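You operate a simulated robot arm through the tools that you are given. There is no shell and no other tool.

Carry out the task below with a simulated robot arm. There is one attempt and no reset: what you move stays moved.

TASK
Take the teal drop and leave it on the top of the tool chest. Put the purple pot in the inside of the steel tub. Fetch the white box and set it on the shelf of the stock table. Put the grey square pot on the bench left of the rod rest. Take the blue bottle on the top of the deep bench and put it away on the shelf under the long bench. Open the upper cupboard door, fetch the blue mug from the third shelf from the top of the tall cupboard and set it on the mirror tile and shut the door again. Do these in any order. Set down upright: purple pot, blue bottle, blue mug.

The check looks at the end state, three seconds after you hand in, the way a careful person would. Anything else that was tipped, shoved, dropped, spilled or broken makes it a failure.

THE ROBOT
A 6-joint arm with a two-finger gripper on a trunk, on a base that moves. Base frame: it is fixed to the floor where the robot stands at the start and does not move with it; the origin is under the middle of the robot, x ahead of it, y to its left, z up. Lengths are in mm, angles in rad, forces in N, time in s.
With the tool pointing down near the work surface it reaches from about 380 to 860 mm from the robot's upright axis, wherever it stands. Its first joint turns from -2.897 to 2.897 rad. Places, roughly: bench left of the rod rest (17x17 cm) [-1180, 200, 840]; blue bottle (7x7x20 cm) [-900, -3200, 900]; blue mug (11x8x9 cm) [-1700, -3200, 1100]; grey square pot (6x6x3 cm) [-600, -2800, 900]; inside of the steel tub (22x27 cm) [640, -2260, 860]; mirror tile (12x12x1 cm) [500, 500, 900]; purple pot (5x5x6 cm) [600, -300, 900]; shelf of the stock table [-3300, -900, 400]; shelf under the long bench [800, -1100, 400]; teal drop (3x3x8 cm) [500, -200, 900]; top of the tool chest (24x63 cm) [-1140, 2440, 920]; upper cupboard door [-1500, -3100, 1500]; white box (7x10x6 cm) [-3300, -3200, 900]. Payload 2.45 kg.
The TCP is the grasp point between the finger pads, 20 mm short of the fingertips. In the tool frame z runs along the fingers and y along their closing line. The gripper opens to 140 mm; its body begins 168 mm behind the TCP.
Orientation is told as [roll, pitch, yaw] about the base's x, y, z axes, in that order, counted from this pose: with the fingers straight down and closing along the base's y, the tool's x points along the base's -x, its y along +y and its z along -z.

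THE INTERFACE
- The arm moves only by the tool apply_moves. Its argument "targets" is a list of rows, each a list of 7 numbers: the turn, a rotation vector about the tool's x, y, z in degrees, then the shift along the tool's x, y, z in mm, then the opening, from 0 (shut) to 1 (fully open). In form: [[wx, wy, wz, x, y, z, claw], ...]. A call has 1 to 20 rows; each row is the pose to reach, as a shift and turn from the pose commanded when the call began, along the tool's axes at that moment. Rows are played at 5 a second. More than 50 mm and 0.15 rad between two rows, or a gripper value outside its range, and nothing of the call is played. A pose out of reach is approached as far as the arm can. The call stops where the force on the tool passes 40 N (or 10 N more than at its start, if that is more) or the arm is blocked; 0.2 s more then pass. Each finger travels about 45 mm/s and halts on what it meets, pressing with about 20 N; the grip force reading is that of the motor and also rises with nothing between the fingers. The clock runs only during rows and for 0.2 s after the last one: add rows that repeat a pose to give the fingers time. It gives the time, the measured TCP pose, the force on the tool (base axes), the opening and the grip force at its end, in the units of the frame above (readings bear some noise), with the torque about the TCP (base axes, N m) and any sound that the robot's microphone picked up.
- Cameras (640 x 400 px; columns grow to the right, rows downward): "scene" is now at [6.2, 195.8, 1822.2]; the picture's right is [1.00, 0.07, 0.00], its down [0.07, -0.93, -0.36] and it looks along [-0.03, 0.36, -0.93] (base axes); focal length 214 px, centre (320, 200). "wrist" rides on the gripper at [78, 11, -209] in the tool frame; the picture's right is [-0.14, 0.99, 0.00], its down [-0.92, -0.13, -0.37] and it looks along [-0.37, -0.05, 0.93] (tool axes); focal length 280 px, centre (320, 200). There is no depth. A picture from a camera that has moved, and an enlarged one, comes with that camera's place and axes in the base frame and with its lens.
- capture(camera): a new picture of that camera. It takes no simulated time.
- raise_lower(by): moves the trunk up (or, below 0, down) by that many mm; the arm and the scene camera ride with it, the base frame stays. It gives what a move gives, with no picture.
- base_move(legs): drives the robot by 1 to 6 legs, each [ahead, left, turn to the left] in mm, mm and rad, along the robot's own axes; the way and the turn of a leg run together, so that a leg with both is an arc; at most 1500 mm and 3.142 rad a leg. The arm and the cameras ride along, it lands a little off, and it stops where it bumps. It gives what a move gives.
- turn_head(pan, tilt): turns the head with the scene camera to pan (to the left, within 2.496 rad either way) and tilt (down, from -0.506 to 1.204), counted from straight ahead of the robot. It gives what a move gives.
- enlarge(camera, box): a new picture of the part [left, top, right, bottom] of that camera's present view, enlarged. It takes no simulated time.
- close_job(): hands the job in; it is judged then, once.

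Places have to be worked out from the pictures, the camera data and where the tool is seen. Open the gripper and draw the arm clear of the work before you hand the job in, unless the task says otherwise.

The tools are called after "Request:" by a JSON object that holds its "fn" and its "kwargs". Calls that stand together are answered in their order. apply_moves: Moves the arm, as the interface text tells. Its arguments: {"type":"object","properties":{"targets":{"type":"array","items":{"type":"array","items":{"type":"number"}}}},"required":["targets"]} The other tools are called the same way: raise_lower (by) moves the trunk up or down; base_move (legs) drives the base; turn_head (pan, tilt) turns the head that bears the scene camera; capture (camera) takes a picture; enlarge (camera, box) takes an enlarged picture of a part of a camera's view; close_job () hands the job in.

At the start:

```text
time: 0.0
ee_pos: [374.2, -382.3, 1092.4]
tcp_rot: [0.0, 0.0, 0.0]
ft_force: [0.7, -0.4, 0.8]
wrist_torque: [-0.01, -0.02, -0.04]
finger_gap: 140.0
grip_force: 0.1
trunk travel left (down, up): [-100.0, 130.0]
robot x, y, heading: [-1.4, -4.4, -0.003]
head pan, tilt (commanded): [1.642, 1.201]
```

scene: 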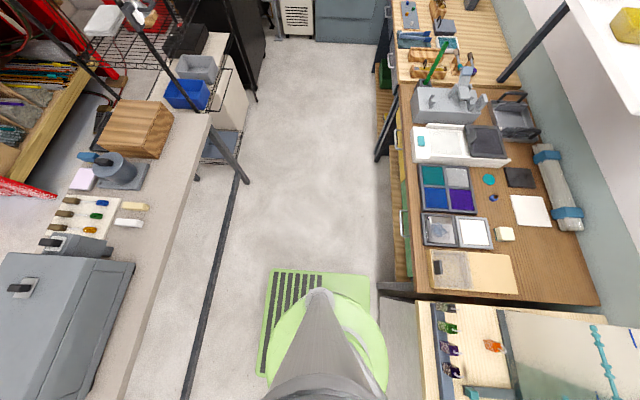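
wrist: 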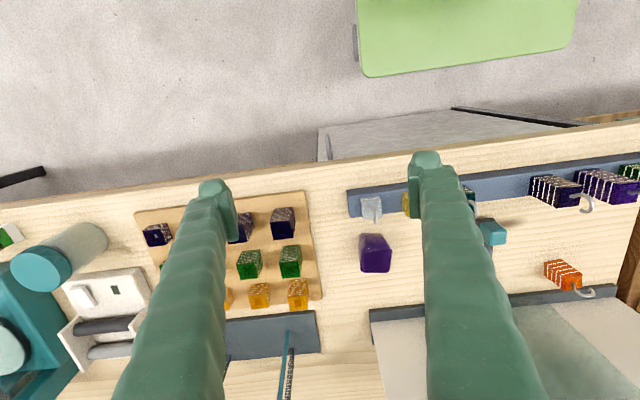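

The first pictures show a bench ahead of the robot with a purple pot and other small things. I'll look around with the head before moving anything.

Request:
{"fn": "turn_head", "kwargs": {"pan": -0.3, "tilt": 0.9}}

Request:
{"fn": "capture", "kwargs": {"camera": "scene"}}

Request:
{"fn": "capture", "kwargs": {"camera": "wrist"}}

```text
time: 1.9
ee_pos: [375.6, -381.6, 1093.0]
tcp_rot: [-0.001, 0.002, 0.0]
ft_force: [-1.2, -0.4, 0.4]
wrist_torque: [0.02, -0.02, -0.01]
finger_gap: 140.1
grip_force: 0.1
trunk travel left (down, up): [-100.0, 130.0]
robot x, y, heading: [3.0, 2.0, -0.001]
head pan, tilt (commanded): [-0.3, 0.901]
```

```text
taken
camera scene: at [82.3, 117.7, 1842.0], right [-0.3, -0.96, 0.0], down [-0.75, 0.23, -0.62], along [0.59, -0.18, -0.78], focal length 214 px, centre (320, 200)
```

scene: 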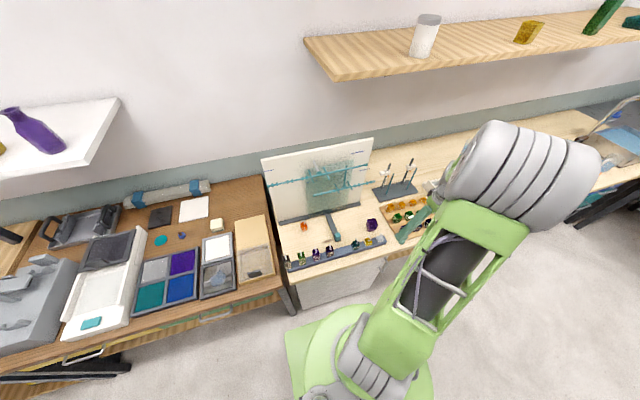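

```text
taken
camera wrist: at [297.3, -371.5, 1301.0], right [0.14, 0.99, 0.0], down [0.92, -0.13, 0.37], along [0.36, -0.05, -0.93], focal length 280 px, centre (320, 200)
```

wrist: 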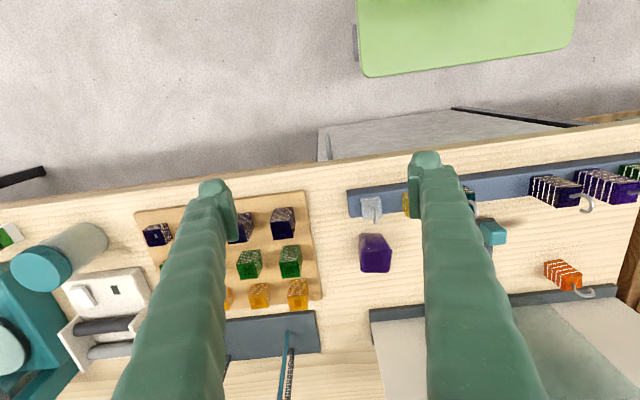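

The head now sees the bench ahead of me. I'll enlarge the work area to find the teal drop and purple pot.

Request:
{"fn": "enlarge", "kwargs": {"camera": "scene", "box": [250, 130, 450, 280]}}

Request:
{"fn": "enlarge", "kwargs": {"camera": "wrist", "box": [320, 130, 640, 330]}}

Request:
{"fn": "enlarge", "kwargs": {"camera": "scene", "box": [0, 150, 300, 380]}}

```text
2.67 times, centred on (350, 205) of scene
camera zoom: at [82.3, 117.7, 1842.0], right [-0.3, -0.96, 0.0], down [-0.75, 0.23, -0.62], along [0.59, -0.18, -0.78], focal length 572 px, centre (240, 187)
```

zoom: 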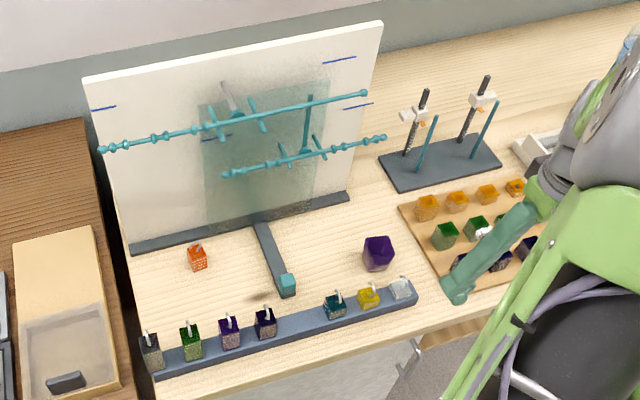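

```text
2.00 times, centred on (480, 230) of wrist
camera zoom: at [297.3, -371.5, 1301.0], right [0.14, 0.99, 0.0], down [0.92, -0.13, 0.37], along [0.36, -0.05, -0.93], focal length 561 px, centre (0, 140)
```

zoom: 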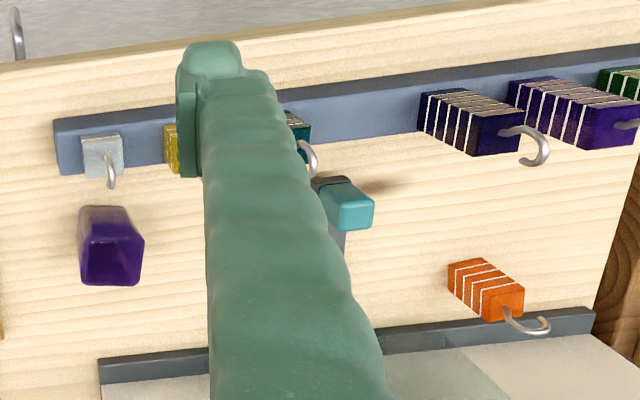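

```text
1.74 times, centred on (150, 265) of scene
camera zoom: at [82.3, 117.7, 1842.0], right [-0.3, -0.96, 0.0], down [-0.75, 0.23, -0.62], along [0.59, -0.18, -0.78], focal length 373 px, centre (616, 87)
```

zoom: 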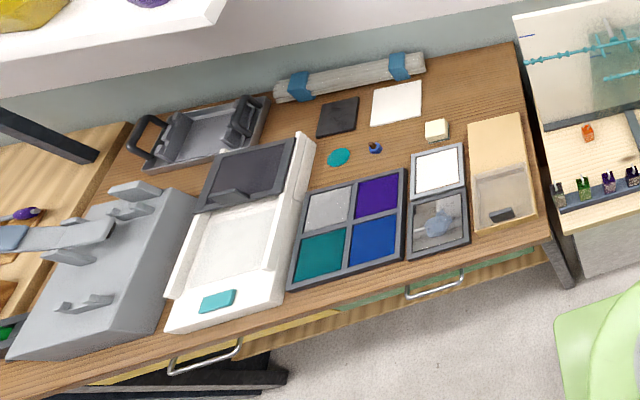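

The drops with hooks stand in a rail at the front of the bench; the teal one sits beside the yellow. I'll keep surveying the room in the other directions.

Request:
{"fn": "turn_head", "kwargs": {"pan": -1.2, "tilt": 0.5}}

Request:
{"fn": "capture", "kwargs": {"camera": "scene"}}

Request:
{"fn": "turn_head", "kwargs": {"pan": -2.2, "tilt": 0.4}}

Request:
{"fn": "capture", "kwargs": {"camera": "scene"}}

Request:
{"fn": "turn_head", "kwargs": {"pan": 2.49, "tilt": 0.4}}

Request:
{"fn": "capture", "kwargs": {"camera": "scene"}}

Request:
{"fn": "turn_head", "kwargs": {"pan": 1.5, "tilt": 0.4}}

Request:
{"fn": "capture", "kwargs": {"camera": "scene"}}

Request:
{"fn": "turn_head", "kwargs": {"pan": 0.5, "tilt": 0.5}}

Request:
{"fn": "capture", "kwargs": {"camera": "scene"}}

```text
time: 3.1
ee_pos: [375.0, -382.3, 1091.4]
tcp_rot: [-0.001, 0.001, 0.0]
ft_force: [0.2, -0.2, 0.3]
wrist_torque: [-0.03, 0.02, 0.02]
finger_gap: 140.1
grip_force: 0.2
trunk travel left (down, up): [-100.0, 130.0]
robot x, y, heading: [-2.5, -1.1, 0.003]
head pan, tilt (commanded): [-1.201, 0.499]
```

```text
taken
camera scene: at [43.2, 55.2, 1875.8], right [-0.93, -0.36, 0.0], down [-0.17, 0.45, -0.88], along [0.32, -0.82, -0.48], focal length 214 px, centre (320, 200)
```

scene: 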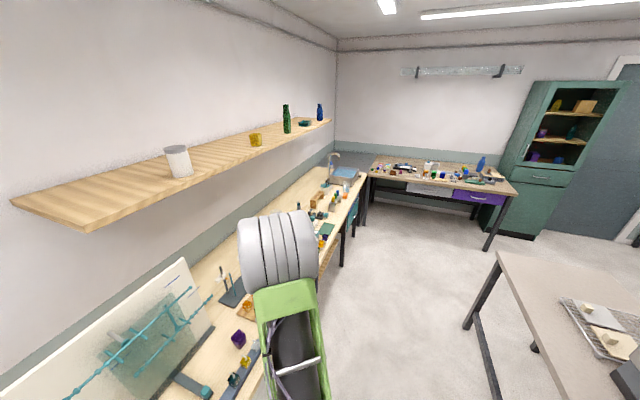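

```text
time: 4.4
ee_pos: [374.7, -382.1, 1092.8]
tcp_rot: [0.001, 0.0, 0.0]
ft_force: [-0.4, -0.6, 0.7]
wrist_torque: [0.04, -0.01, -0.01]
finger_gap: 140.1
grip_force: 0.1
trunk travel left (down, up): [-100.0, 130.0]
robot x, y, heading: [4.7, 2.2, 0.001]
head pan, tilt (commanded): [-2.201, 0.4]
```

```text
taken
camera scene: at [-44.3, 65.1, 1885.0], right [-0.81, 0.59, 0.0], down [0.23, 0.31, -0.92], along [-0.54, -0.74, -0.39], focal length 214 px, centre (320, 200)
```

scene: 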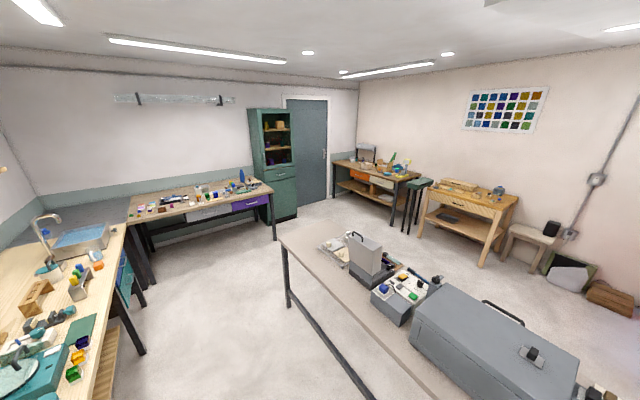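

```text
time: 8.1
ee_pos: [374.2, -381.5, 1093.3]
tcp_rot: [0.002, -0.001, 0.001]
ft_force: [0.6, 0.3, 0.1]
wrist_torque: [0.0, -0.01, -0.03]
finger_gap: 140.2
grip_force: 0.1
trunk travel left (down, up): [-100.0, 130.0]
robot x, y, heading: [-0.5, -0.1, 0.005]
head pan, tilt (commanded): [2.491, 0.4]
```

```text
taken
camera scene: at [-63.5, 196.2, 1885.0], right [0.61, 0.8, 0.0], down [0.31, -0.24, -0.92], along [-0.73, 0.56, -0.39], focal length 214 px, centre (320, 200)
```

scene: 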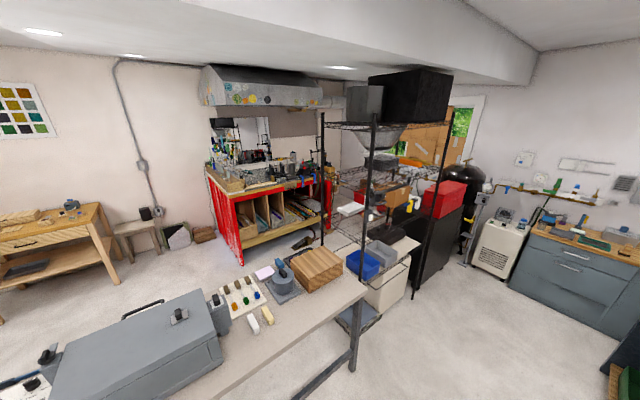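

```text
time: 9.4
ee_pos: [374.6, -382.0, 1093.2]
tcp_rot: [0.001, 0.001, 0.001]
ft_force: [-0.2, 0.0, -0.2]
wrist_torque: [0.0, 0.0, 0.02]
finger_gap: 140.1
grip_force: 0.0
trunk travel left (down, up): [-100.0, 130.0]
robot x, y, heading: [1.8, -1.6, 0.004]
head pan, tilt (commanded): [1.499, 0.4]
```

```text
taken
camera scene: at [16.8, 232.4, 1885.0], right [1.0, -0.07, 0.0], down [-0.03, -0.39, -0.92], along [0.07, 0.92, -0.39], focal length 214 px, centre (320, 200)
```

scene: 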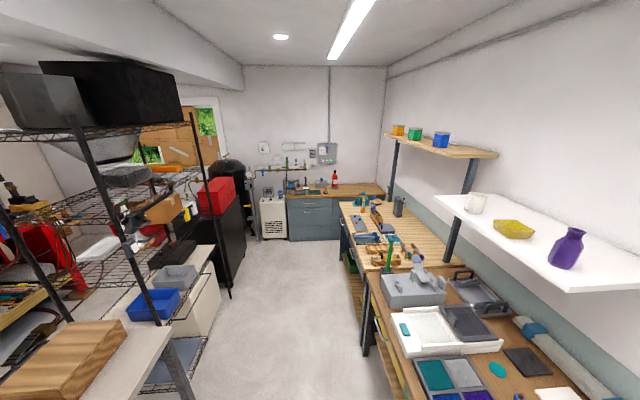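

```text
time: 10.6
ee_pos: [374.2, -381.6, 1092.9]
tcp_rot: [-0.001, -0.001, 0.0]
ft_force: [0.4, 0.0, -1.5]
wrist_torque: [0.0, -0.02, 0.01]
finger_gap: 140.3
grip_force: 0.0
trunk travel left (down, up): [-100.0, 130.0]
robot x, y, heading: [-1.8, 0.2, 0.007]
head pan, tilt (commanded): [0.499, 0.499]
```

```text
taken
camera scene: at [90.1, 183.6, 1875.9], right [0.48, -0.88, 0.0], down [-0.42, -0.23, -0.88], along [0.77, 0.42, -0.48], focal length 214 px, centre (320, 200)
```

scene: 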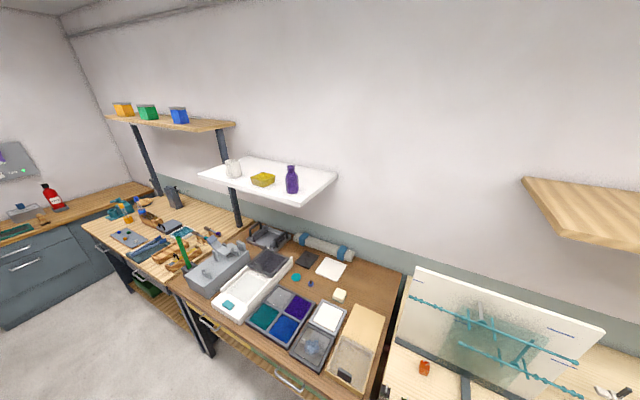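

Room layout is clear: the long bench is ahead, the deep bench and green cupboard are to the right-rear, and there is an island behind me. By the wrist camera the purple pot is near [566,-315]; I'll bring the gripper above it for a closer look.

Request:
{"fn": "apply_moves", "kwargs": {"targets": [[0, 0, 0, -45, 16, 15, 1], [0, 0, 0, -90, 32, 35, 1], [0, 0, 0, -135, 48, 60, 1], [0, 0, 0, -185, 66, 80, 1], [0, 0, 0, -185, 66, 80, 1]]}}

Request:
{"fn": "capture", "kwargs": {"camera": "wrist"}}

Request:
{"fn": "turn_head", "kwargs": {"pan": -0.6, "tilt": 0.9}}

Request:
{"fn": "capture", "kwargs": {"camera": "scene"}}

```text
refused: row 2 steps farther than a row can; nothing moved
```

```text
taken
camera wrist: at [297.3, -371.5, 1301.0], right [0.14, 0.99, 0.0], down [0.92, -0.13, 0.37], along [0.36, -0.05, -0.93], focal length 280 px, centre (320, 200)
```

wrist: 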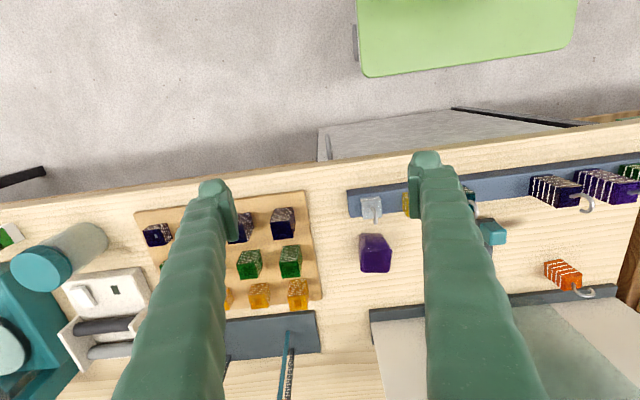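

```text
time: 12.0
ee_pos: [374.6, -381.5, 1092.8]
tcp_rot: [-0.002, 0.0, 0.0]
ft_force: [-0.6, 0.7, -0.2]
wrist_torque: [-0.04, 0.02, -0.03]
finger_gap: 140.1
grip_force: 0.1
trunk travel left (down, up): [-100.0, 130.0]
robot x, y, heading: [-0.5, -3.1, 0.006]
head pan, tilt (commanded): [-0.6, 0.901]
```

```text
taken
camera scene: at [72.5, 97.4, 1842.0], right [-0.56, -0.83, 0.0], down [-0.65, 0.44, -0.62], along [0.51, -0.35, -0.78], focal length 214 px, centre (320, 200)
```

scene: 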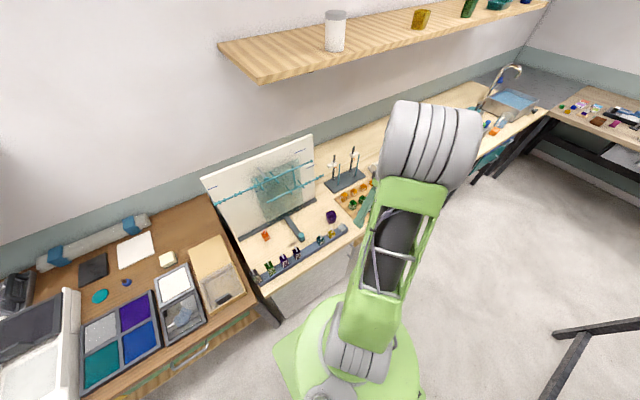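

The steps were slightly too long; I'll resend the move in smaller rows.

Request:
{"fn": "apply_moves", "kwargs": {"targets": [[0, 0, 0, -40, 14, 15, 1], [0, 0, 0, -80, 28, 32, 1], [0, 0, 0, -120, 42, 49, 1], [0, 0, 0, -160, 56, 66, 1], [0, 0, 0, -190, 66, 82, 1], [0, 0, 0, -190, 66, 82, 1]]}}

Request:
{"fn": "capture", "kwargs": {"camera": "wrist"}}

Request:
{"fn": "capture", "kwargs": {"camera": "scene"}}

```text
time: 13.4
ee_pos: [564.0, -316.3, 1010.5]
tcp_rot: [0.001, 0.001, 0.0]
ft_force: [0.4, 0.0, -0.6]
wrist_torque: [-0.02, 0.02, 0.02]
finger_gap: 140.1
grip_force: 0.0
trunk travel left (down, up): [-100.0, 130.0]
robot x, y, heading: [0.3, 3.6, 0.001]
head pan, tilt (commanded): [-0.6, 0.901]
```

```text
taken
camera wrist: at [487.1, -305.1, 1219.0], right [0.14, 0.99, 0.0], down [0.92, -0.13, 0.37], along [0.37, -0.05, -0.93], focal length 280 px, centre (320, 200)
```

wrist: 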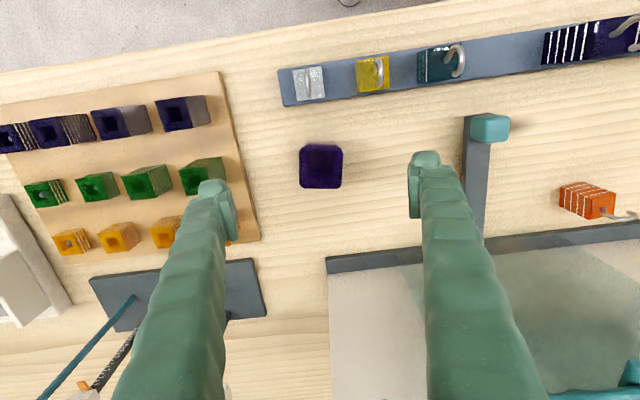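

```text
taken
camera scene: at [72.3, 97.4, 1842.0], right [-0.56, -0.83, 0.0], down [-0.65, 0.44, -0.62], along [0.51, -0.35, -0.78], focal length 214 px, centre (320, 200)
```

scene: 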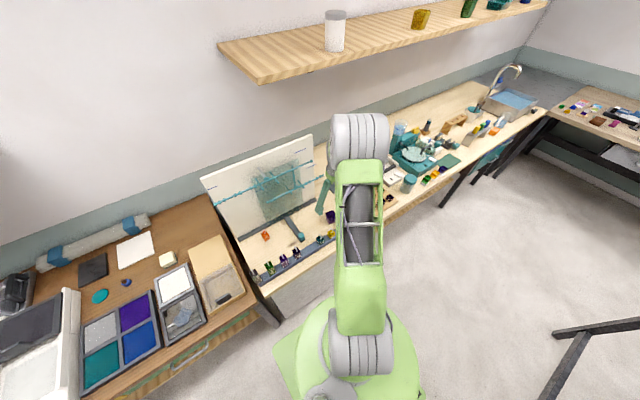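

The purple pot is now almost under the gripper, around [578,-316]. I'll enlarge it to see its top and how it is turned.

Request:
{"fn": "enlarge", "kwargs": {"camera": "wrist", "box": [240, 40, 560, 240]}}

Request:
{"fn": "enlarge", "kwargs": {"camera": "scene", "box": [200, 130, 420, 290]}}

```text
2.00 times, centred on (400, 140) of wrist
camera zoom: at [487.1, -305.1, 1219.0], right [0.14, 0.99, 0.0], down [0.92, -0.13, 0.37], along [0.37, -0.05, -0.93], focal length 561 px, centre (160, 320)
```

zoom: 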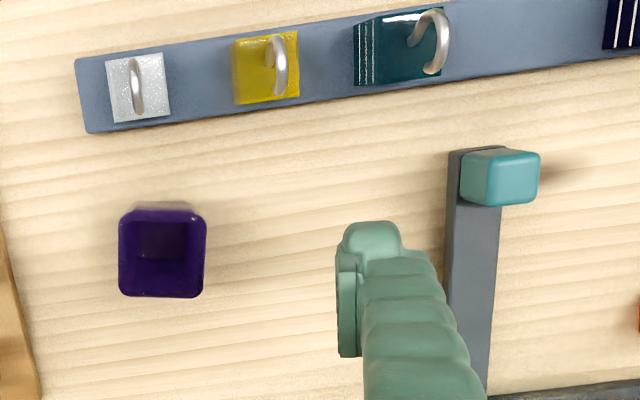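

```text
2.50 times, centred on (310, 210) of scene
camera zoom: at [72.3, 97.4, 1842.0], right [-0.56, -0.83, 0.0], down [-0.65, 0.44, -0.62], along [0.51, -0.35, -0.78], focal length 536 px, centre (345, 175)
```

zoom: 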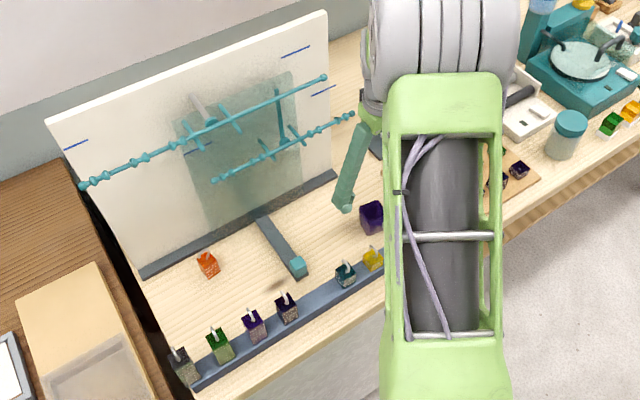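

The pot is open-topped, about 52 mm wide and turned about -8°, centred near [575,-315] with its rim near z 897. I'll turn the gripper to match, narrow it, and come partway down before checking again.

Request:
{"fn": "apply_moves", "kwargs": {"targets": [[0, 0, 4, -6, 1, 10, 0.8], [0, 0, 8, -11, 1, 30, 0.7], [0, 0, 8, -11, 1, 60, 0.65], [0, 0, 8, -11, 1, 75, 0.65]]}}

Request:
{"fn": "capture", "kwargs": {"camera": "wrist"}}

```text
time: 14.4
ee_pos: [576.0, -314.4, 936.2]
tcp_rot: [0.001, 0.0, -0.14]
ft_force: [-0.2, 0.2, 0.4]
wrist_torque: [0.04, 0.04, 0.02]
finger_gap: 91.0
grip_force: 0.1
trunk travel left (down, up): [-100.0, 130.0]
robot x, y, heading: [3.5, 4.6, 0.0]
head pan, tilt (commanded): [-0.6, 0.901]
```

```text
taken
camera wrist: at [500.5, -293.6, 1144.3], right [0.27, 0.96, 0.0], down [0.89, -0.25, 0.37], along [0.35, -0.1, -0.93], focal length 280 px, centre (320, 200)
```

wrist: 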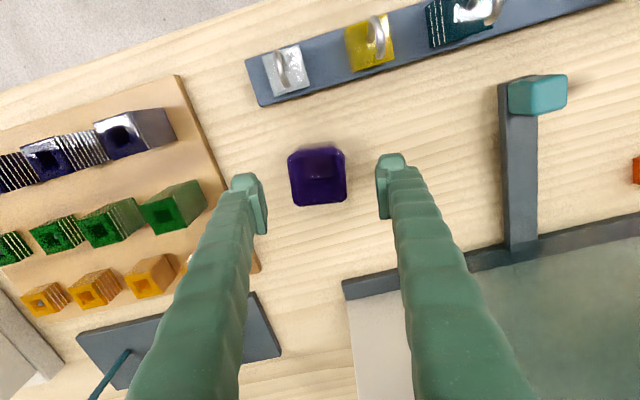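

The pot sits centred between the fingers. I'll descend to about z 872 and close on it.

Request:
{"fn": "apply_moves", "kwargs": {"targets": [[0, 0, 3, 3, -1, 30, 0.65], [0, 0, 3, 3, -1, 64, 0.65], [0, 0, 3, 3, -1, 64, 0.5], [0, 0, 3, 3, -1, 64, 0.3], [0, 0, 3, 3, -1, 64, 0.25], [0, 0, 3, 3, -1, 64, 0.25], [0, 0, 3, 3, -1, 64, 0.25], [0, 0, 3, 3, -1, 64, 0.25]]}}

Request:
{"fn": "capture", "kwargs": {"camera": "wrist"}}

```text
time: 16.2
ee_pos: [573.6, -313.9, 870.3]
tcp_rot: [0.0, -0.001, -0.192]
ft_force: [0.5, -0.9, -0.8]
wrist_torque: [0.01, -0.01, 0.02]
finger_gap: 48.6
grip_force: 19.8
trunk travel left (down, up): [-100.0, 130.0]
robot x, y, heading: [3.7, 1.9, 0.003]
head pan, tilt (commanded): [-0.6, 0.901]
```

```text
taken
camera wrist: at [498.7, -289.7, 1079.7], right [0.32, 0.95, 0.0], down [0.88, -0.3, 0.37], along [0.35, -0.12, -0.93], focal length 280 px, centre (320, 200)
```

wrist: 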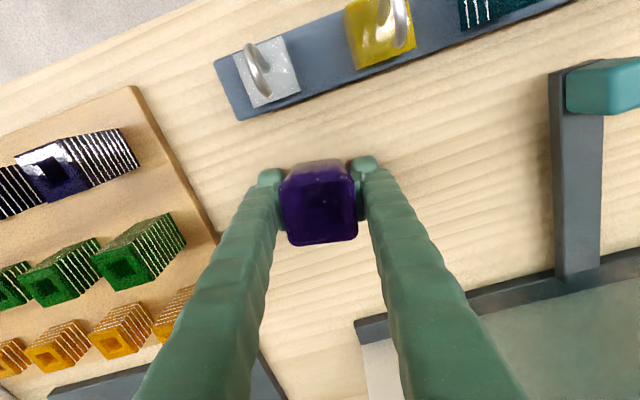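

The pot is held (gap 48.6 mm, grip 19.8 N). I'll lift it straight up and then draw the arm in for the drive.

Request:
{"fn": "apply_moves", "kwargs": {"targets": [[0, 0, 0, 0, 0, -20, 0.2], [0, 0, 0, 0, 0, -65, 0.2], [0, 0, 0, 0, 0, -110, 0.2], [0, 0, 0, 0, 0, -155, 0.2], [0, 0, 0, 0, 0, -200, 0.2], [0, 0, 0, 0, 0, -240, 0.2], [0, 0, 0, 47, 15, -240, 0.2], [0, 0, 0, 93, 30, -240, 0.2], [0, 0, 0, 139, 45, -240, 0.2], [0, 0, 0, 180, 58, -240, 0.2]]}}

Request:
{"fn": "capture", "kwargs": {"camera": "wrist"}}

Request:
{"fn": "turn_head", "kwargs": {"pan": -1.57, "tilt": 0.6}}

Request:
{"fn": "capture", "kwargs": {"camera": "scene"}}

```text
time: 18.4
ee_pos: [404.5, -224.2, 1112.8]
tcp_rot: [0.001, -0.001, -0.191]
ft_force: [0.2, 0.0, -0.5]
wrist_torque: [0.01, -0.03, 0.0]
finger_gap: 48.6
grip_force: 19.6
trunk travel left (down, up): [-100.0, 130.0]
robot x, y, heading: [-1.1, -0.4, -0.001]
head pan, tilt (commanded): [-0.6, 0.901]
```

```text
taken
camera wrist: at [330.6, -199.4, 1320.3], right [0.32, 0.95, 0.0], down [0.88, -0.3, 0.37], along [0.35, -0.12, -0.93], focal length 280 px, centre (320, 200)
```

wrist: 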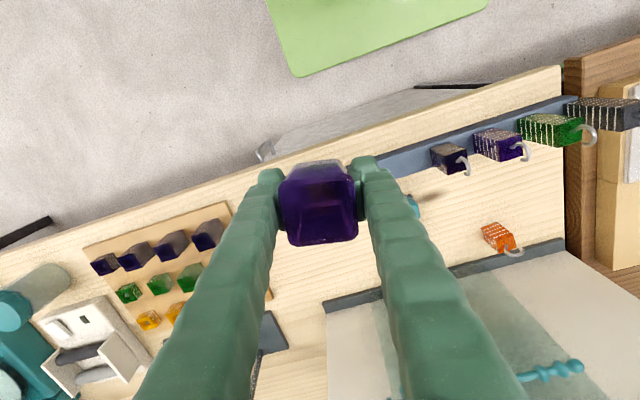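

```text
time: 19.6
ee_pos: [406.0, -225.2, 1111.5]
tcp_rot: [0.001, 0.0, -0.191]
ft_force: [0.7, 0.8, -1.2]
wrist_torque: [0.02, -0.01, 0.01]
finger_gap: 48.6
grip_force: 20.2
trunk travel left (down, up): [-100.0, 130.0]
robot x, y, heading: [2.1, -3.9, -0.002]
head pan, tilt (commanded): [-1.571, 0.6]
```

```text
taken
camera scene: at [10.4, 51.5, 1866.8], right [-1.0, 0.0, 0.0], down [0.0, 0.57, -0.82], along [0.0, -0.82, -0.57], focal length 214 px, centre (320, 200)
```

scene: 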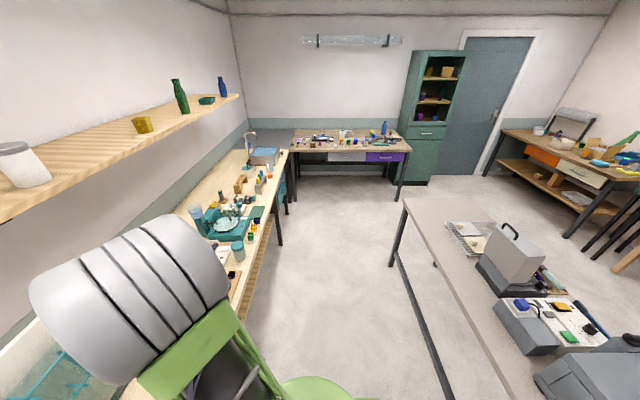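

The corridor to the right is clear (bench edge at about x 376, island edge at about x -690). I'll back off from the bench and strafe right towards the steel tub.

Request:
{"fn": "base_move", "kwargs": {"legs": [[-120, 0, 0], [0, -1100, 0], [0, -950, 0]]}}

Request:
{"fn": "turn_head", "kwargs": {"pan": -0.5, "tilt": 0.7}}

Request:
{"fn": "capture", "kwargs": {"camera": "scene"}}

Request:
{"fn": "capture", "kwargs": {"camera": "wrist"}}

```text
time: 38.7
ee_pos: [284.8, -2283.5, 1111.4]
tcp_rot: [0.001, 0.0, -0.198]
ft_force: [-0.3, 0.8, -1.7]
wrist_torque: [0.01, -0.03, -0.01]
finger_gap: 48.7
grip_force: 19.9
trunk travel left (down, up): [-100.0, 130.0]
robot x, y, heading: [-121.1, -2056.8, -0.008]
head pan, tilt (commanded): [-1.571, 0.6]
```

```text
time: 40.0
ee_pos: [284.5, -2284.7, 1111.6]
tcp_rot: [0.002, 0.0, -0.197]
ft_force: [0.1, -0.3, -0.6]
wrist_torque: [-0.04, 0.0, -0.04]
finger_gap: 48.5
grip_force: 19.7
trunk travel left (down, up): [-100.0, 130.0]
robot x, y, heading: [-119.3, -2052.5, -0.004]
head pan, tilt (commanded): [-0.499, 0.7]
```

```text
taken
camera scene: at [-34.9, -1957.6, 1858.2], right [-0.48, -0.88, 0.0], down [-0.56, 0.31, -0.76], along [0.67, -0.37, -0.64], focal length 214 px, centre (320, 200)
```

scene: 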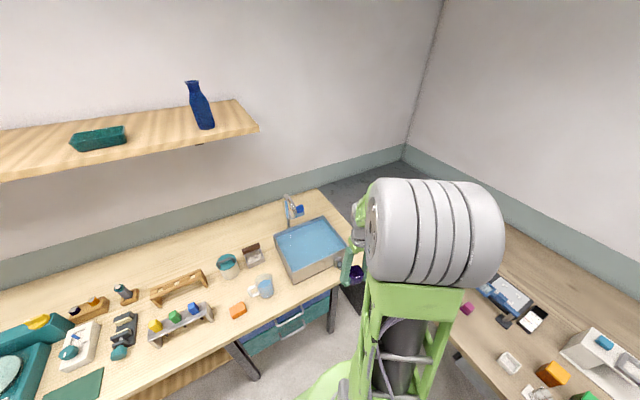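

```text
taken
camera wrist: at [210.9, -2258.3, 1320.0], right [0.33, 0.94, 0.0], down [0.88, -0.31, 0.37], along [0.35, -0.12, -0.93], focal length 280 px, centre (320, 200)
```

wrist: 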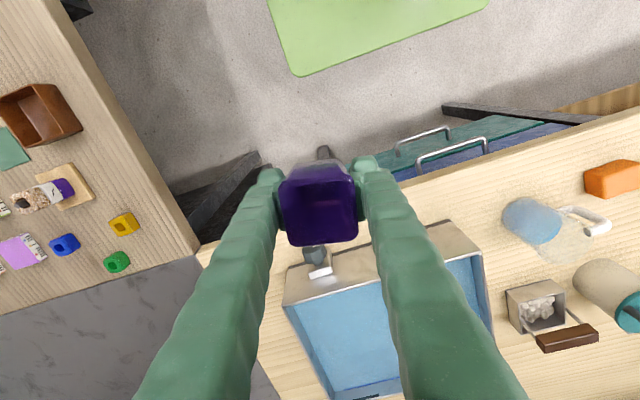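

The tub is visible ahead-right with a blue inside. I'll enlarge it to see its rim, floor and whatever is on its front side.

Request:
{"fn": "enlarge", "kwargs": {"camera": "scene", "box": [220, 170, 400, 310]}}

Request:
{"fn": "enlarge", "kwargs": {"camera": "wrist", "box": [240, 180, 560, 400]}}

```text
2.86 times, centred on (310, 240) of scene
camera zoom: at [-34.9, -1957.6, 1858.2], right [-0.48, -0.88, 0.0], down [-0.56, 0.31, -0.76], along [0.67, -0.37, -0.64], focal length 613 px, centre (349, 86)
```

zoom: 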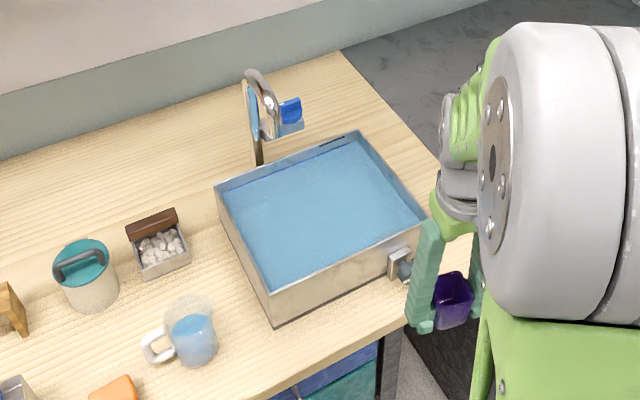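

```text
1.82 times, centred on (400, 290) of wrist
camera zoom: at [210.9, -2258.3, 1320.0], right [0.33, 0.94, 0.0], down [0.88, -0.31, 0.37], along [0.35, -0.12, -0.93], focal length 510 px, centre (174, 36)
```

zoom: 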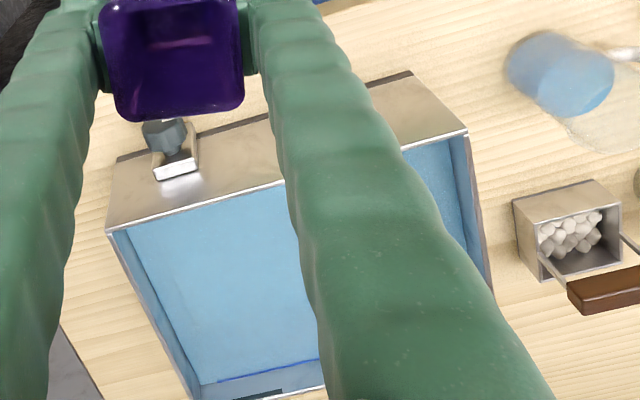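

The tub spans about x 515–777, y -2112 to -2407 with a rim near z 950. I'll carry the pot over it at the present height and check.

Request:
{"fn": "apply_moves", "kwargs": {"targets": [[0, 0, 0, -41, 11, 0, 0.2], [0, 0, 0, -82, 22, 0, 0.2], [0, 0, 0, -123, 34, 0, 0.2], [0, 0, 0, -164, 45, 0, 0.2], [0, 0, 0, -205, 57, 0, 0.2], [0, 0, 0, -246, 68, 0, 0.2], [0, 0, 0, -287, 79, 0, 0.2], [0, 0, 0, -328, 91, 0, 0.2], [0, 0, 0, -328, 91, 0, 0.2]]}}

Request:
{"fn": "capture", "kwargs": {"camera": "wrist"}}

Request:
{"fn": "capture", "kwargs": {"camera": "scene"}}

```text
time: 42.0
ee_pos: [624.1, -2260.2, 1112.0]
tcp_rot: [0.0, -0.001, -0.198]
ft_force: [0.2, -0.5, -1.3]
wrist_torque: [-0.01, 0.0, -0.01]
finger_gap: 48.4
grip_force: 19.8
trunk travel left (down, up): [-100.0, 130.0]
robot x, y, heading: [-119.0, -2058.2, -0.009]
head pan, tilt (commanded): [-0.499, 0.7]
```

```text
taken
camera wrist: at [549.9, -2235.0, 1320.5], right [0.33, 0.94, 0.0], down [0.88, -0.31, 0.37], along [0.35, -0.12, -0.93], focal length 280 px, centre (320, 200)
```

wrist: 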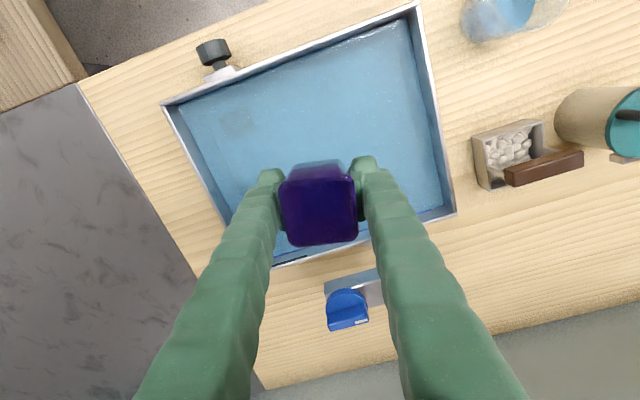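

```text
taken
camera scene: at [-35.4, -1957.4, 1858.2], right [-0.48, -0.88, 0.0], down [-0.56, 0.31, -0.77], along [0.67, -0.37, -0.64], focal length 214 px, centre (320, 200)
```

scene: 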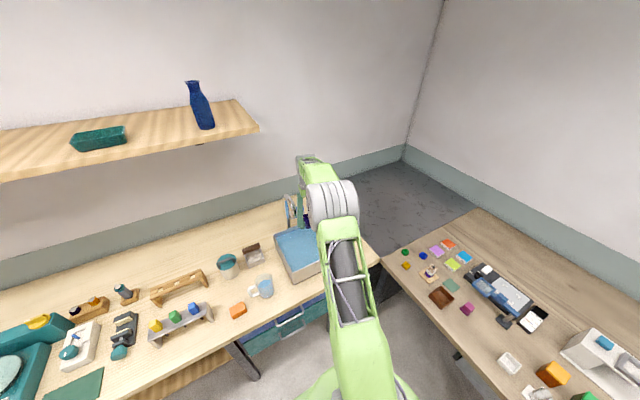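

The spot below the pot is near the tub's centre, and the faucet is well clear. I'll lower the pot most of the way, then feel for the floor.

Request:
{"fn": "apply_moves", "kwargs": {"targets": [[0, 0, 0, 0, 0, 40, 0.2], [0, 0, 0, 0, 0, 80, 0.2], [0, 0, 0, 0, 0, 120, 0.2], [0, 0, 0, 0, 0, 160, 0.2], [0, 0, 0, 0, 0, 190, 0.2], [0, 0, 0, 0, 0, 200, 0.2], [0, 0, 0, 0, 0, 205, 0.2]]}}

Request:
{"fn": "capture", "kwargs": {"camera": "wrist"}}

Request:
{"fn": "enlarge", "kwargs": {"camera": "scene", "box": [220, 150, 400, 310]}}

```text
time: 43.6
ee_pos: [622.8, -2259.8, 906.6]
tcp_rot: [-0.001, -0.002, -0.196]
ft_force: [1.6, 0.1, -1.5]
wrist_torque: [0.03, 0.0, 0.0]
finger_gap: 48.4
grip_force: 19.9
trunk travel left (down, up): [-100.0, 130.0]
robot x, y, heading: [-119.5, -2057.2, -0.007]
head pan, tilt (commanded): [-0.499, 0.7]
```

```text
taken
camera wrist: at [550.4, -2233.5, 1115.2], right [0.33, 0.94, 0.0], down [0.88, -0.31, 0.37], along [0.35, -0.12, -0.93], focal length 280 px, centre (320, 200)
```

wrist: 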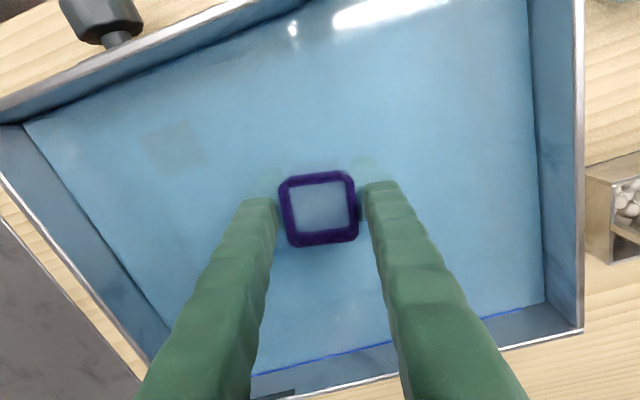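

```text
2.50 times, centred on (310, 230) of scene
camera zoom: at [-34.7, -1957.6, 1858.1], right [-0.48, -0.88, 0.0], down [-0.56, 0.31, -0.76], along [0.67, -0.37, -0.64], focal length 536 px, centre (345, 125)
```

zoom: 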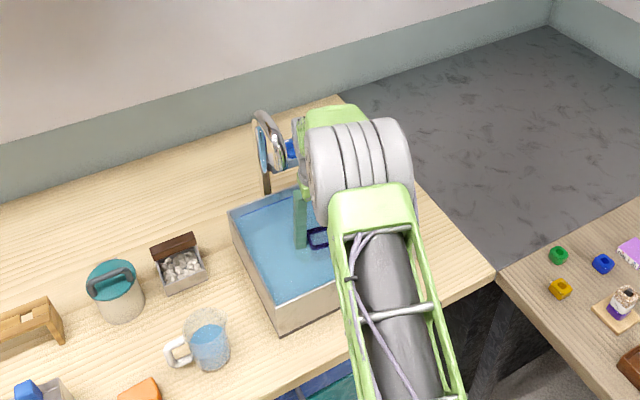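

The tub holds water and the pot is now dipping into it. I'll keep lowering in small steps to find the floor.

Request:
{"fn": "apply_moves", "kwargs": {"targets": [[0, 0, 0, 0, 0, 5, 0.2], [0, 0, 0, 0, 0, 10, 0.2], [0, 0, 0, 0, 0, 14, 0.2]]}}

Request:
{"fn": "apply_moves", "kwargs": {"targets": [[0, 0, 0, 0, 0, 3, 0.2], [0, 0, 0, 0, 0, 6, 0.2]]}}

```text
time: 44.4
ee_pos: [624.8, -2259.4, 892.8]
tcp_rot: [0.0, -0.001, -0.197]
ft_force: [0.0, -0.4, -0.4]
wrist_torque: [-0.01, 0.03, -0.03]
finger_gap: 48.5
grip_force: 19.9
trunk travel left (down, up): [-100.0, 130.0]
robot x, y, heading: [-120.8, -2054.4, -0.005]
head pan, tilt (commanded): [-0.499, 0.7]
```

```text
time: 45.0
ee_pos: [623.2, -2260.0, 886.0]
tcp_rot: [-0.001, -0.001, -0.197]
ft_force: [-0.8, -0.3, 0.0]
wrist_torque: [-0.02, -0.04, 0.05]
finger_gap: 48.5
grip_force: 19.9
trunk travel left (down, up): [-100.0, 130.0]
robot x, y, heading: [-121.8, -2056.2, -0.004]
head pan, tilt (commanded): [-0.499, 0.7]
```

No contact yet at TCP z 886; I'll continue down in small steps.

Request:
{"fn": "apply_moves", "kwargs": {"targets": [[0, 0, 0, 0, 0, 3, 0.2], [0, 0, 0, 0, 0, 6, 0.2]]}}

Request:
{"fn": "apply_moves", "kwargs": {"targets": [[0, 0, 0, 0, 0, 2, 0.2], [0, 0, 0, 0, 0, 4, 0.2]]}}

Request:
{"fn": "capture", "kwargs": {"camera": "wrist"}}

```text
time: 45.6
ee_pos: [624.0, -2259.4, 882.9]
tcp_rot: [0.0, -0.001, -0.196]
ft_force: [-3.1, 1.2, 12.8]
wrist_torque: [0.02, 0.12, 0.03]
finger_gap: 48.5
grip_force: 20.2
trunk travel left (down, up): [-100.0, 130.0]
robot x, y, heading: [-115.4, -2055.6, -0.007]
head pan, tilt (commanded): [-0.499, 0.7]
```

```text
time: 46.2
ee_pos: [624.6, -2259.3, 881.2]
tcp_rot: [0.002, -0.008, -0.197]
ft_force: [-3.2, 1.1, 36.0]
wrist_torque: [0.21, 0.4, 0.01]
finger_gap: 48.4
grip_force: 20.2
trunk travel left (down, up): [-100.0, 130.0]
robot x, y, heading: [-119.1, -2055.6, -0.006]
head pan, tilt (commanded): [-0.499, 0.7]
```

```text
taken
camera wrist: at [549.3, -2232.9, 1089.1], right [0.33, 0.94, 0.0], down [0.88, -0.3, 0.37], along [0.35, -0.12, -0.93], focal length 280 px, centre (320, 200)
```

wrist: 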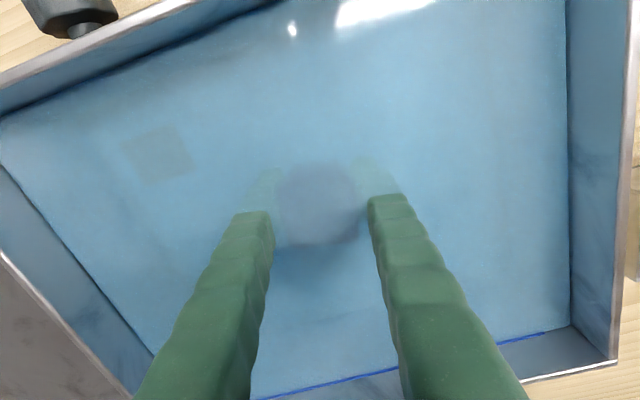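

The pot is on the tub floor (force rose to 36 N at z 881). I'll ease off a few mm, open the fingers and lift out.

Request:
{"fn": "apply_moves", "kwargs": {"targets": [[0, 0, 0, 0, 0, -5, 0.2], [0, 0, 0, 0, 0, -5, 0.4], [0, 0, 0, 0, 0, -5, 0.55], [0, 0, 0, 0, 0, -5, 0.65], [0, 0, 0, 0, 0, -5, 0.65], [0, 0, 0, 0, 0, -5, 0.65]]}}

Request:
{"fn": "capture", "kwargs": {"camera": "wrist"}}

```text
time: 47.6
ee_pos: [622.4, -2258.5, 881.2]
tcp_rot: [0.0, 0.002, -0.199]
ft_force: [-0.8, -0.6, -0.3]
wrist_torque: [0.02, 0.01, 0.02]
finger_gap: 90.7
grip_force: 0.0
trunk travel left (down, up): [-100.0, 130.0]
robot x, y, heading: [-123.2, -2061.1, -0.01]
head pan, tilt (commanded): [-0.499, 0.7]
```

```text
taken
camera wrist: at [549.8, -2233.4, 1089.4], right [0.33, 0.94, 0.0], down [0.88, -0.31, 0.37], along [0.35, -0.12, -0.93], focal length 280 px, centre (320, 200)
```

wrist: 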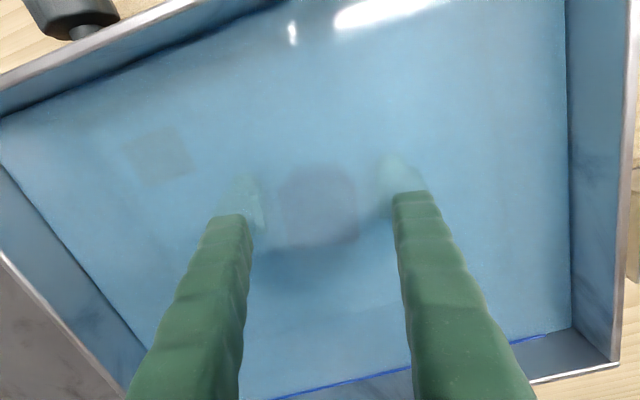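

The pot stands on the tub floor, released. I'll raise the gripper out and draw it back.

Request:
{"fn": "apply_moves", "kwargs": {"targets": [[0, 0, 0, 0, 0, -20, 0.65], [0, 0, 0, 0, 0, -65, 0.65], [0, 0, 0, 0, 0, -110, 0.65], [0, 0, 0, 0, 0, -155, 0.65], [0, 0, 0, 0, 0, -200, 0.65], [0, 0, 0, 0, 0, -230, 0.65], [0, 0, 0, 41, -11, -240, 0.65], [0, 0, 0, 82, -22, -240, 0.65], [0, 0, 0, 123, -34, -240, 0.65], [0, 0, 0, 164, -45, -240, 0.65], [0, 0, 0, 205, -57, -240, 0.65], [0, 0, 0, 246, -68, -240, 0.65], [0, 0, 0, 287, -79, -240, 0.65], [0, 0, 0, 328, -91, -240, 0.65]]}}

Request:
{"fn": "capture", "kwargs": {"camera": "wrist"}}

Request:
{"fn": "enlarge", "kwargs": {"camera": "scene", "box": [220, 150, 400, 310]}}

Request:
{"fn": "turn_head", "kwargs": {"pan": -1.9, "tilt": 0.5}}

Request:
{"fn": "capture", "kwargs": {"camera": "scene"}}

```text
time: 50.6
ee_pos: [282.3, -2282.5, 1121.2]
tcp_rot: [-0.001, -0.001, -0.196]
ft_force: [-0.8, -0.5, 0.0]
wrist_torque: [0.0, -0.03, -0.03]
finger_gap: 91.2
grip_force: 0.1
trunk travel left (down, up): [-100.0, 130.0]
robot x, y, heading: [-119.9, -2053.5, -0.004]
head pan, tilt (commanded): [-0.499, 0.7]
```

```text
taken
camera wrist: at [209.1, -2257.7, 1329.9], right [0.33, 0.94, 0.0], down [0.88, -0.31, 0.37], along [0.35, -0.12, -0.93], focal length 280 px, centre (320, 200)
```

wrist: 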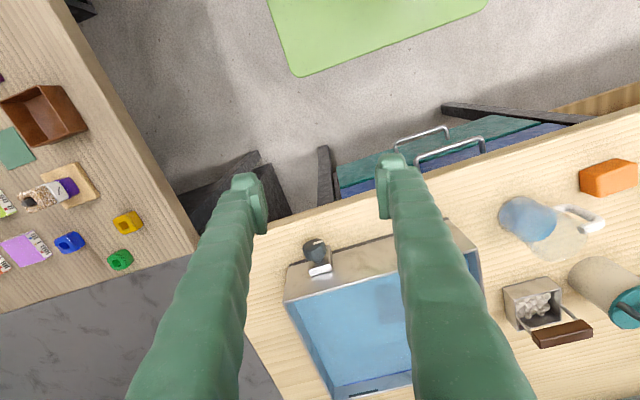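

```text
2.50 times, centred on (310, 230) of scene
camera zoom: at [-36.1, -1957.3, 1858.2], right [-0.48, -0.88, 0.0], down [-0.56, 0.31, -0.77], along [0.67, -0.37, -0.64], focal length 536 px, centre (345, 125)
```

zoom: 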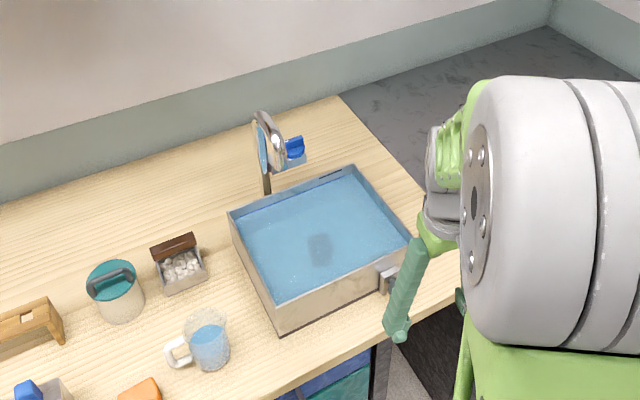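

```text
time: 52.2
ee_pos: [284.5, -2282.9, 1121.4]
tcp_rot: [0.001, 0.0, -0.196]
ft_force: [0.6, -0.6, 0.1]
wrist_torque: [0.0, -0.01, -0.03]
finger_gap: 91.1
grip_force: 0.1
trunk travel left (down, up): [-100.0, 130.0]
robot x, y, heading: [-121.7, -2058.9, -0.004]
head pan, tilt (commanded): [-1.901, 0.499]
```

```text
taken
camera scene: at [-139.1, -2002.4, 1875.9], right [-0.94, 0.33, 0.0], down [0.16, 0.45, -0.88], along [-0.29, -0.83, -0.48], focal length 214 px, centre (320, 200)
```

scene: 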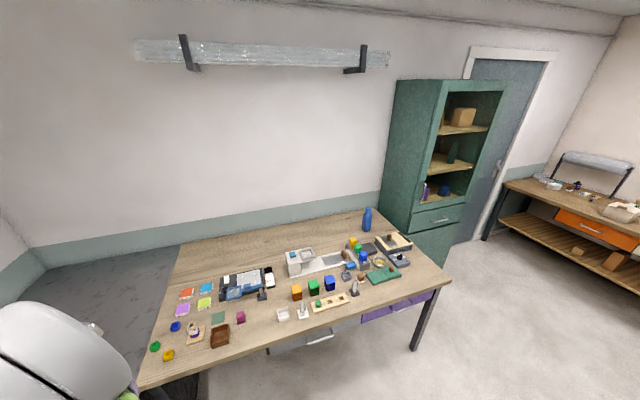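

The pot shows as a dark spot in the tub. Now I'm viewing the deep bench; I'll enlarge to locate the grey square pot and the blue bottle.

Request:
{"fn": "enlarge", "kwargs": {"camera": "scene", "box": [260, 200, 460, 330]}}

Request:
{"fn": "enlarge", "kwargs": {"camera": "scene", "box": [370, 60, 540, 270]}}

```text
3.08 times, centred on (360, 265) of scene
camera zoom: at [-139.1, -2002.4, 1875.9], right [-0.94, 0.33, 0.0], down [0.16, 0.45, -0.88], along [-0.29, -0.83, -0.48], focal length 660 px, centre (197, 0)
```

zoom: 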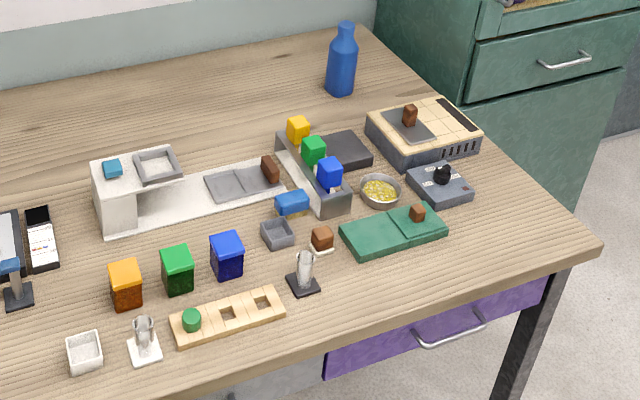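

```text
1.90 times, centred on (455, 165) of scene
camera zoom: at [-139.1, -2002.4, 1875.9], right [-0.94, 0.33, 0.0], down [0.16, 0.45, -0.88], along [-0.29, -0.83, -0.48], focal length 408 px, centre (63, 267)
```

zoom: 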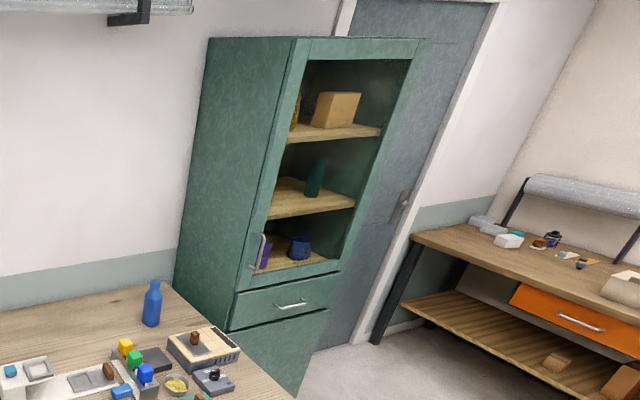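

The dark-grey square pot is near [-579,-2800] and the blue bottle near [-924,-3149]; the bottle needs a grasp that suits the low shelf. I'll first look at the shelf under the long bench on my way back to the teal drop.

Request:
{"fn": "base_move", "kwargs": {"legs": [[-180, 0, 0], [0, 950, 0]]}}

Request:
{"fn": "turn_head", "kwargs": {"pan": 0.0, "tilt": 0.9}}

Request:
{"fn": "capture", "kwargs": {"camera": "scene"}}

Request:
{"fn": "capture", "kwargs": {"camera": "wrist"}}

Request:
{"fn": "turn_head", "kwargs": {"pan": 0.6, "tilt": 0.9}}

Request:
{"fn": "capture", "kwargs": {"camera": "scene"}}

```text
time: 61.9
ee_pos: [110.9, -1344.7, 1121.2]
tcp_rot: [0.0, 0.0, -0.21]
ft_force: [0.1, -0.4, -0.1]
wrist_torque: [-0.04, -0.02, -0.01]
finger_gap: 91.0
grip_force: 0.1
trunk travel left (down, up): [-100.0, 130.0]
robot x, y, heading: [-288.8, -1112.7, -0.017]
head pan, tilt (commanded): [-1.901, 0.499]
```

```text
time: 63.8
ee_pos: [110.3, -1343.6, 1120.8]
tcp_rot: [0.0, 0.001, -0.21]
ft_force: [-0.5, 0.4, -0.4]
wrist_torque: [-0.02, 0.0, 0.0]
finger_gap: 91.2
grip_force: 0.0
trunk travel left (down, up): [-100.0, 130.0]
robot x, y, heading: [-293.0, -1110.2, -0.015]
head pan, tilt (commanded): [0.0, 0.901]
```

```text
taken
camera scene: at [-202.3, -973.2, 1842.0], right [-0.02, -1.0, 0.0], down [-0.78, 0.01, -0.62], along [0.62, -0.01, -0.78], focal length 214 px, centre (320, 200)
```

scene: 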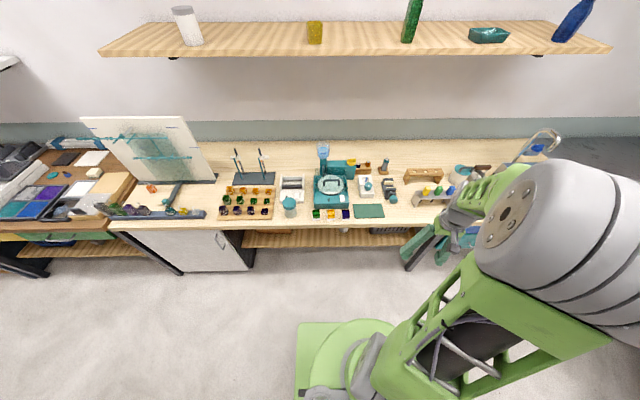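

```text
taken
camera wrist: at [37.6, -1317.4, 1329.6], right [0.34, 0.94, 0.0], down [0.87, -0.32, 0.37], along [0.35, -0.13, -0.93], focal length 280 px, centre (320, 200)
```

wrist: 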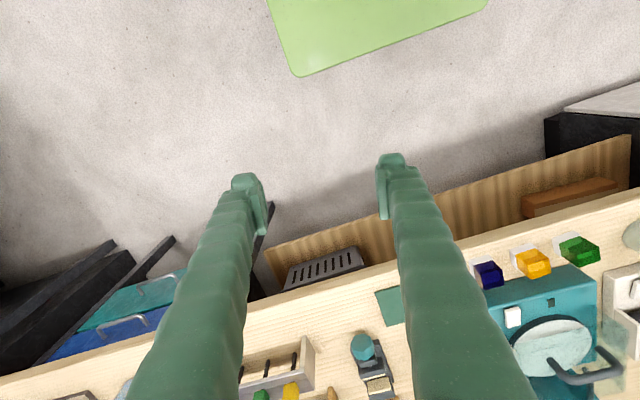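

```text
time: 64.8
ee_pos: [110.5, -1343.6, 1121.6]
tcp_rot: [0.0, 0.001, -0.21]
ft_force: [-0.5, 0.4, 0.2]
wrist_torque: [0.01, -0.01, 0.01]
finger_gap: 90.7
grip_force: 0.0
trunk travel left (down, up): [-100.0, 130.0]
robot x, y, heading: [-290.0, -1110.6, -0.018]
head pan, tilt (commanded): [0.6, 0.901]
```

```text
taken
camera scene: at [-214.7, -930.3, 1842.0], right [0.55, -0.84, 0.0], down [-0.65, -0.43, -0.62], along [0.52, 0.34, -0.78], focal length 214 px, centre (320, 200)
```

scene: 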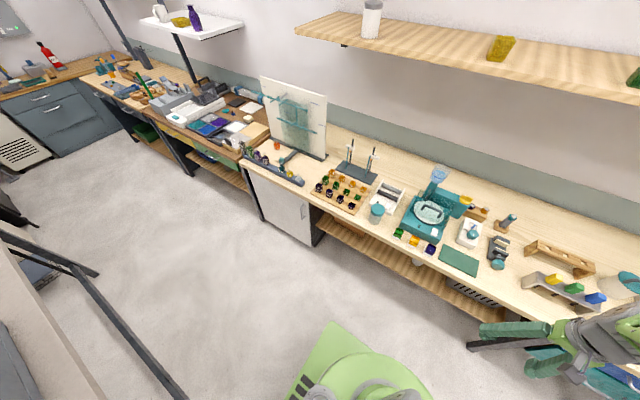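

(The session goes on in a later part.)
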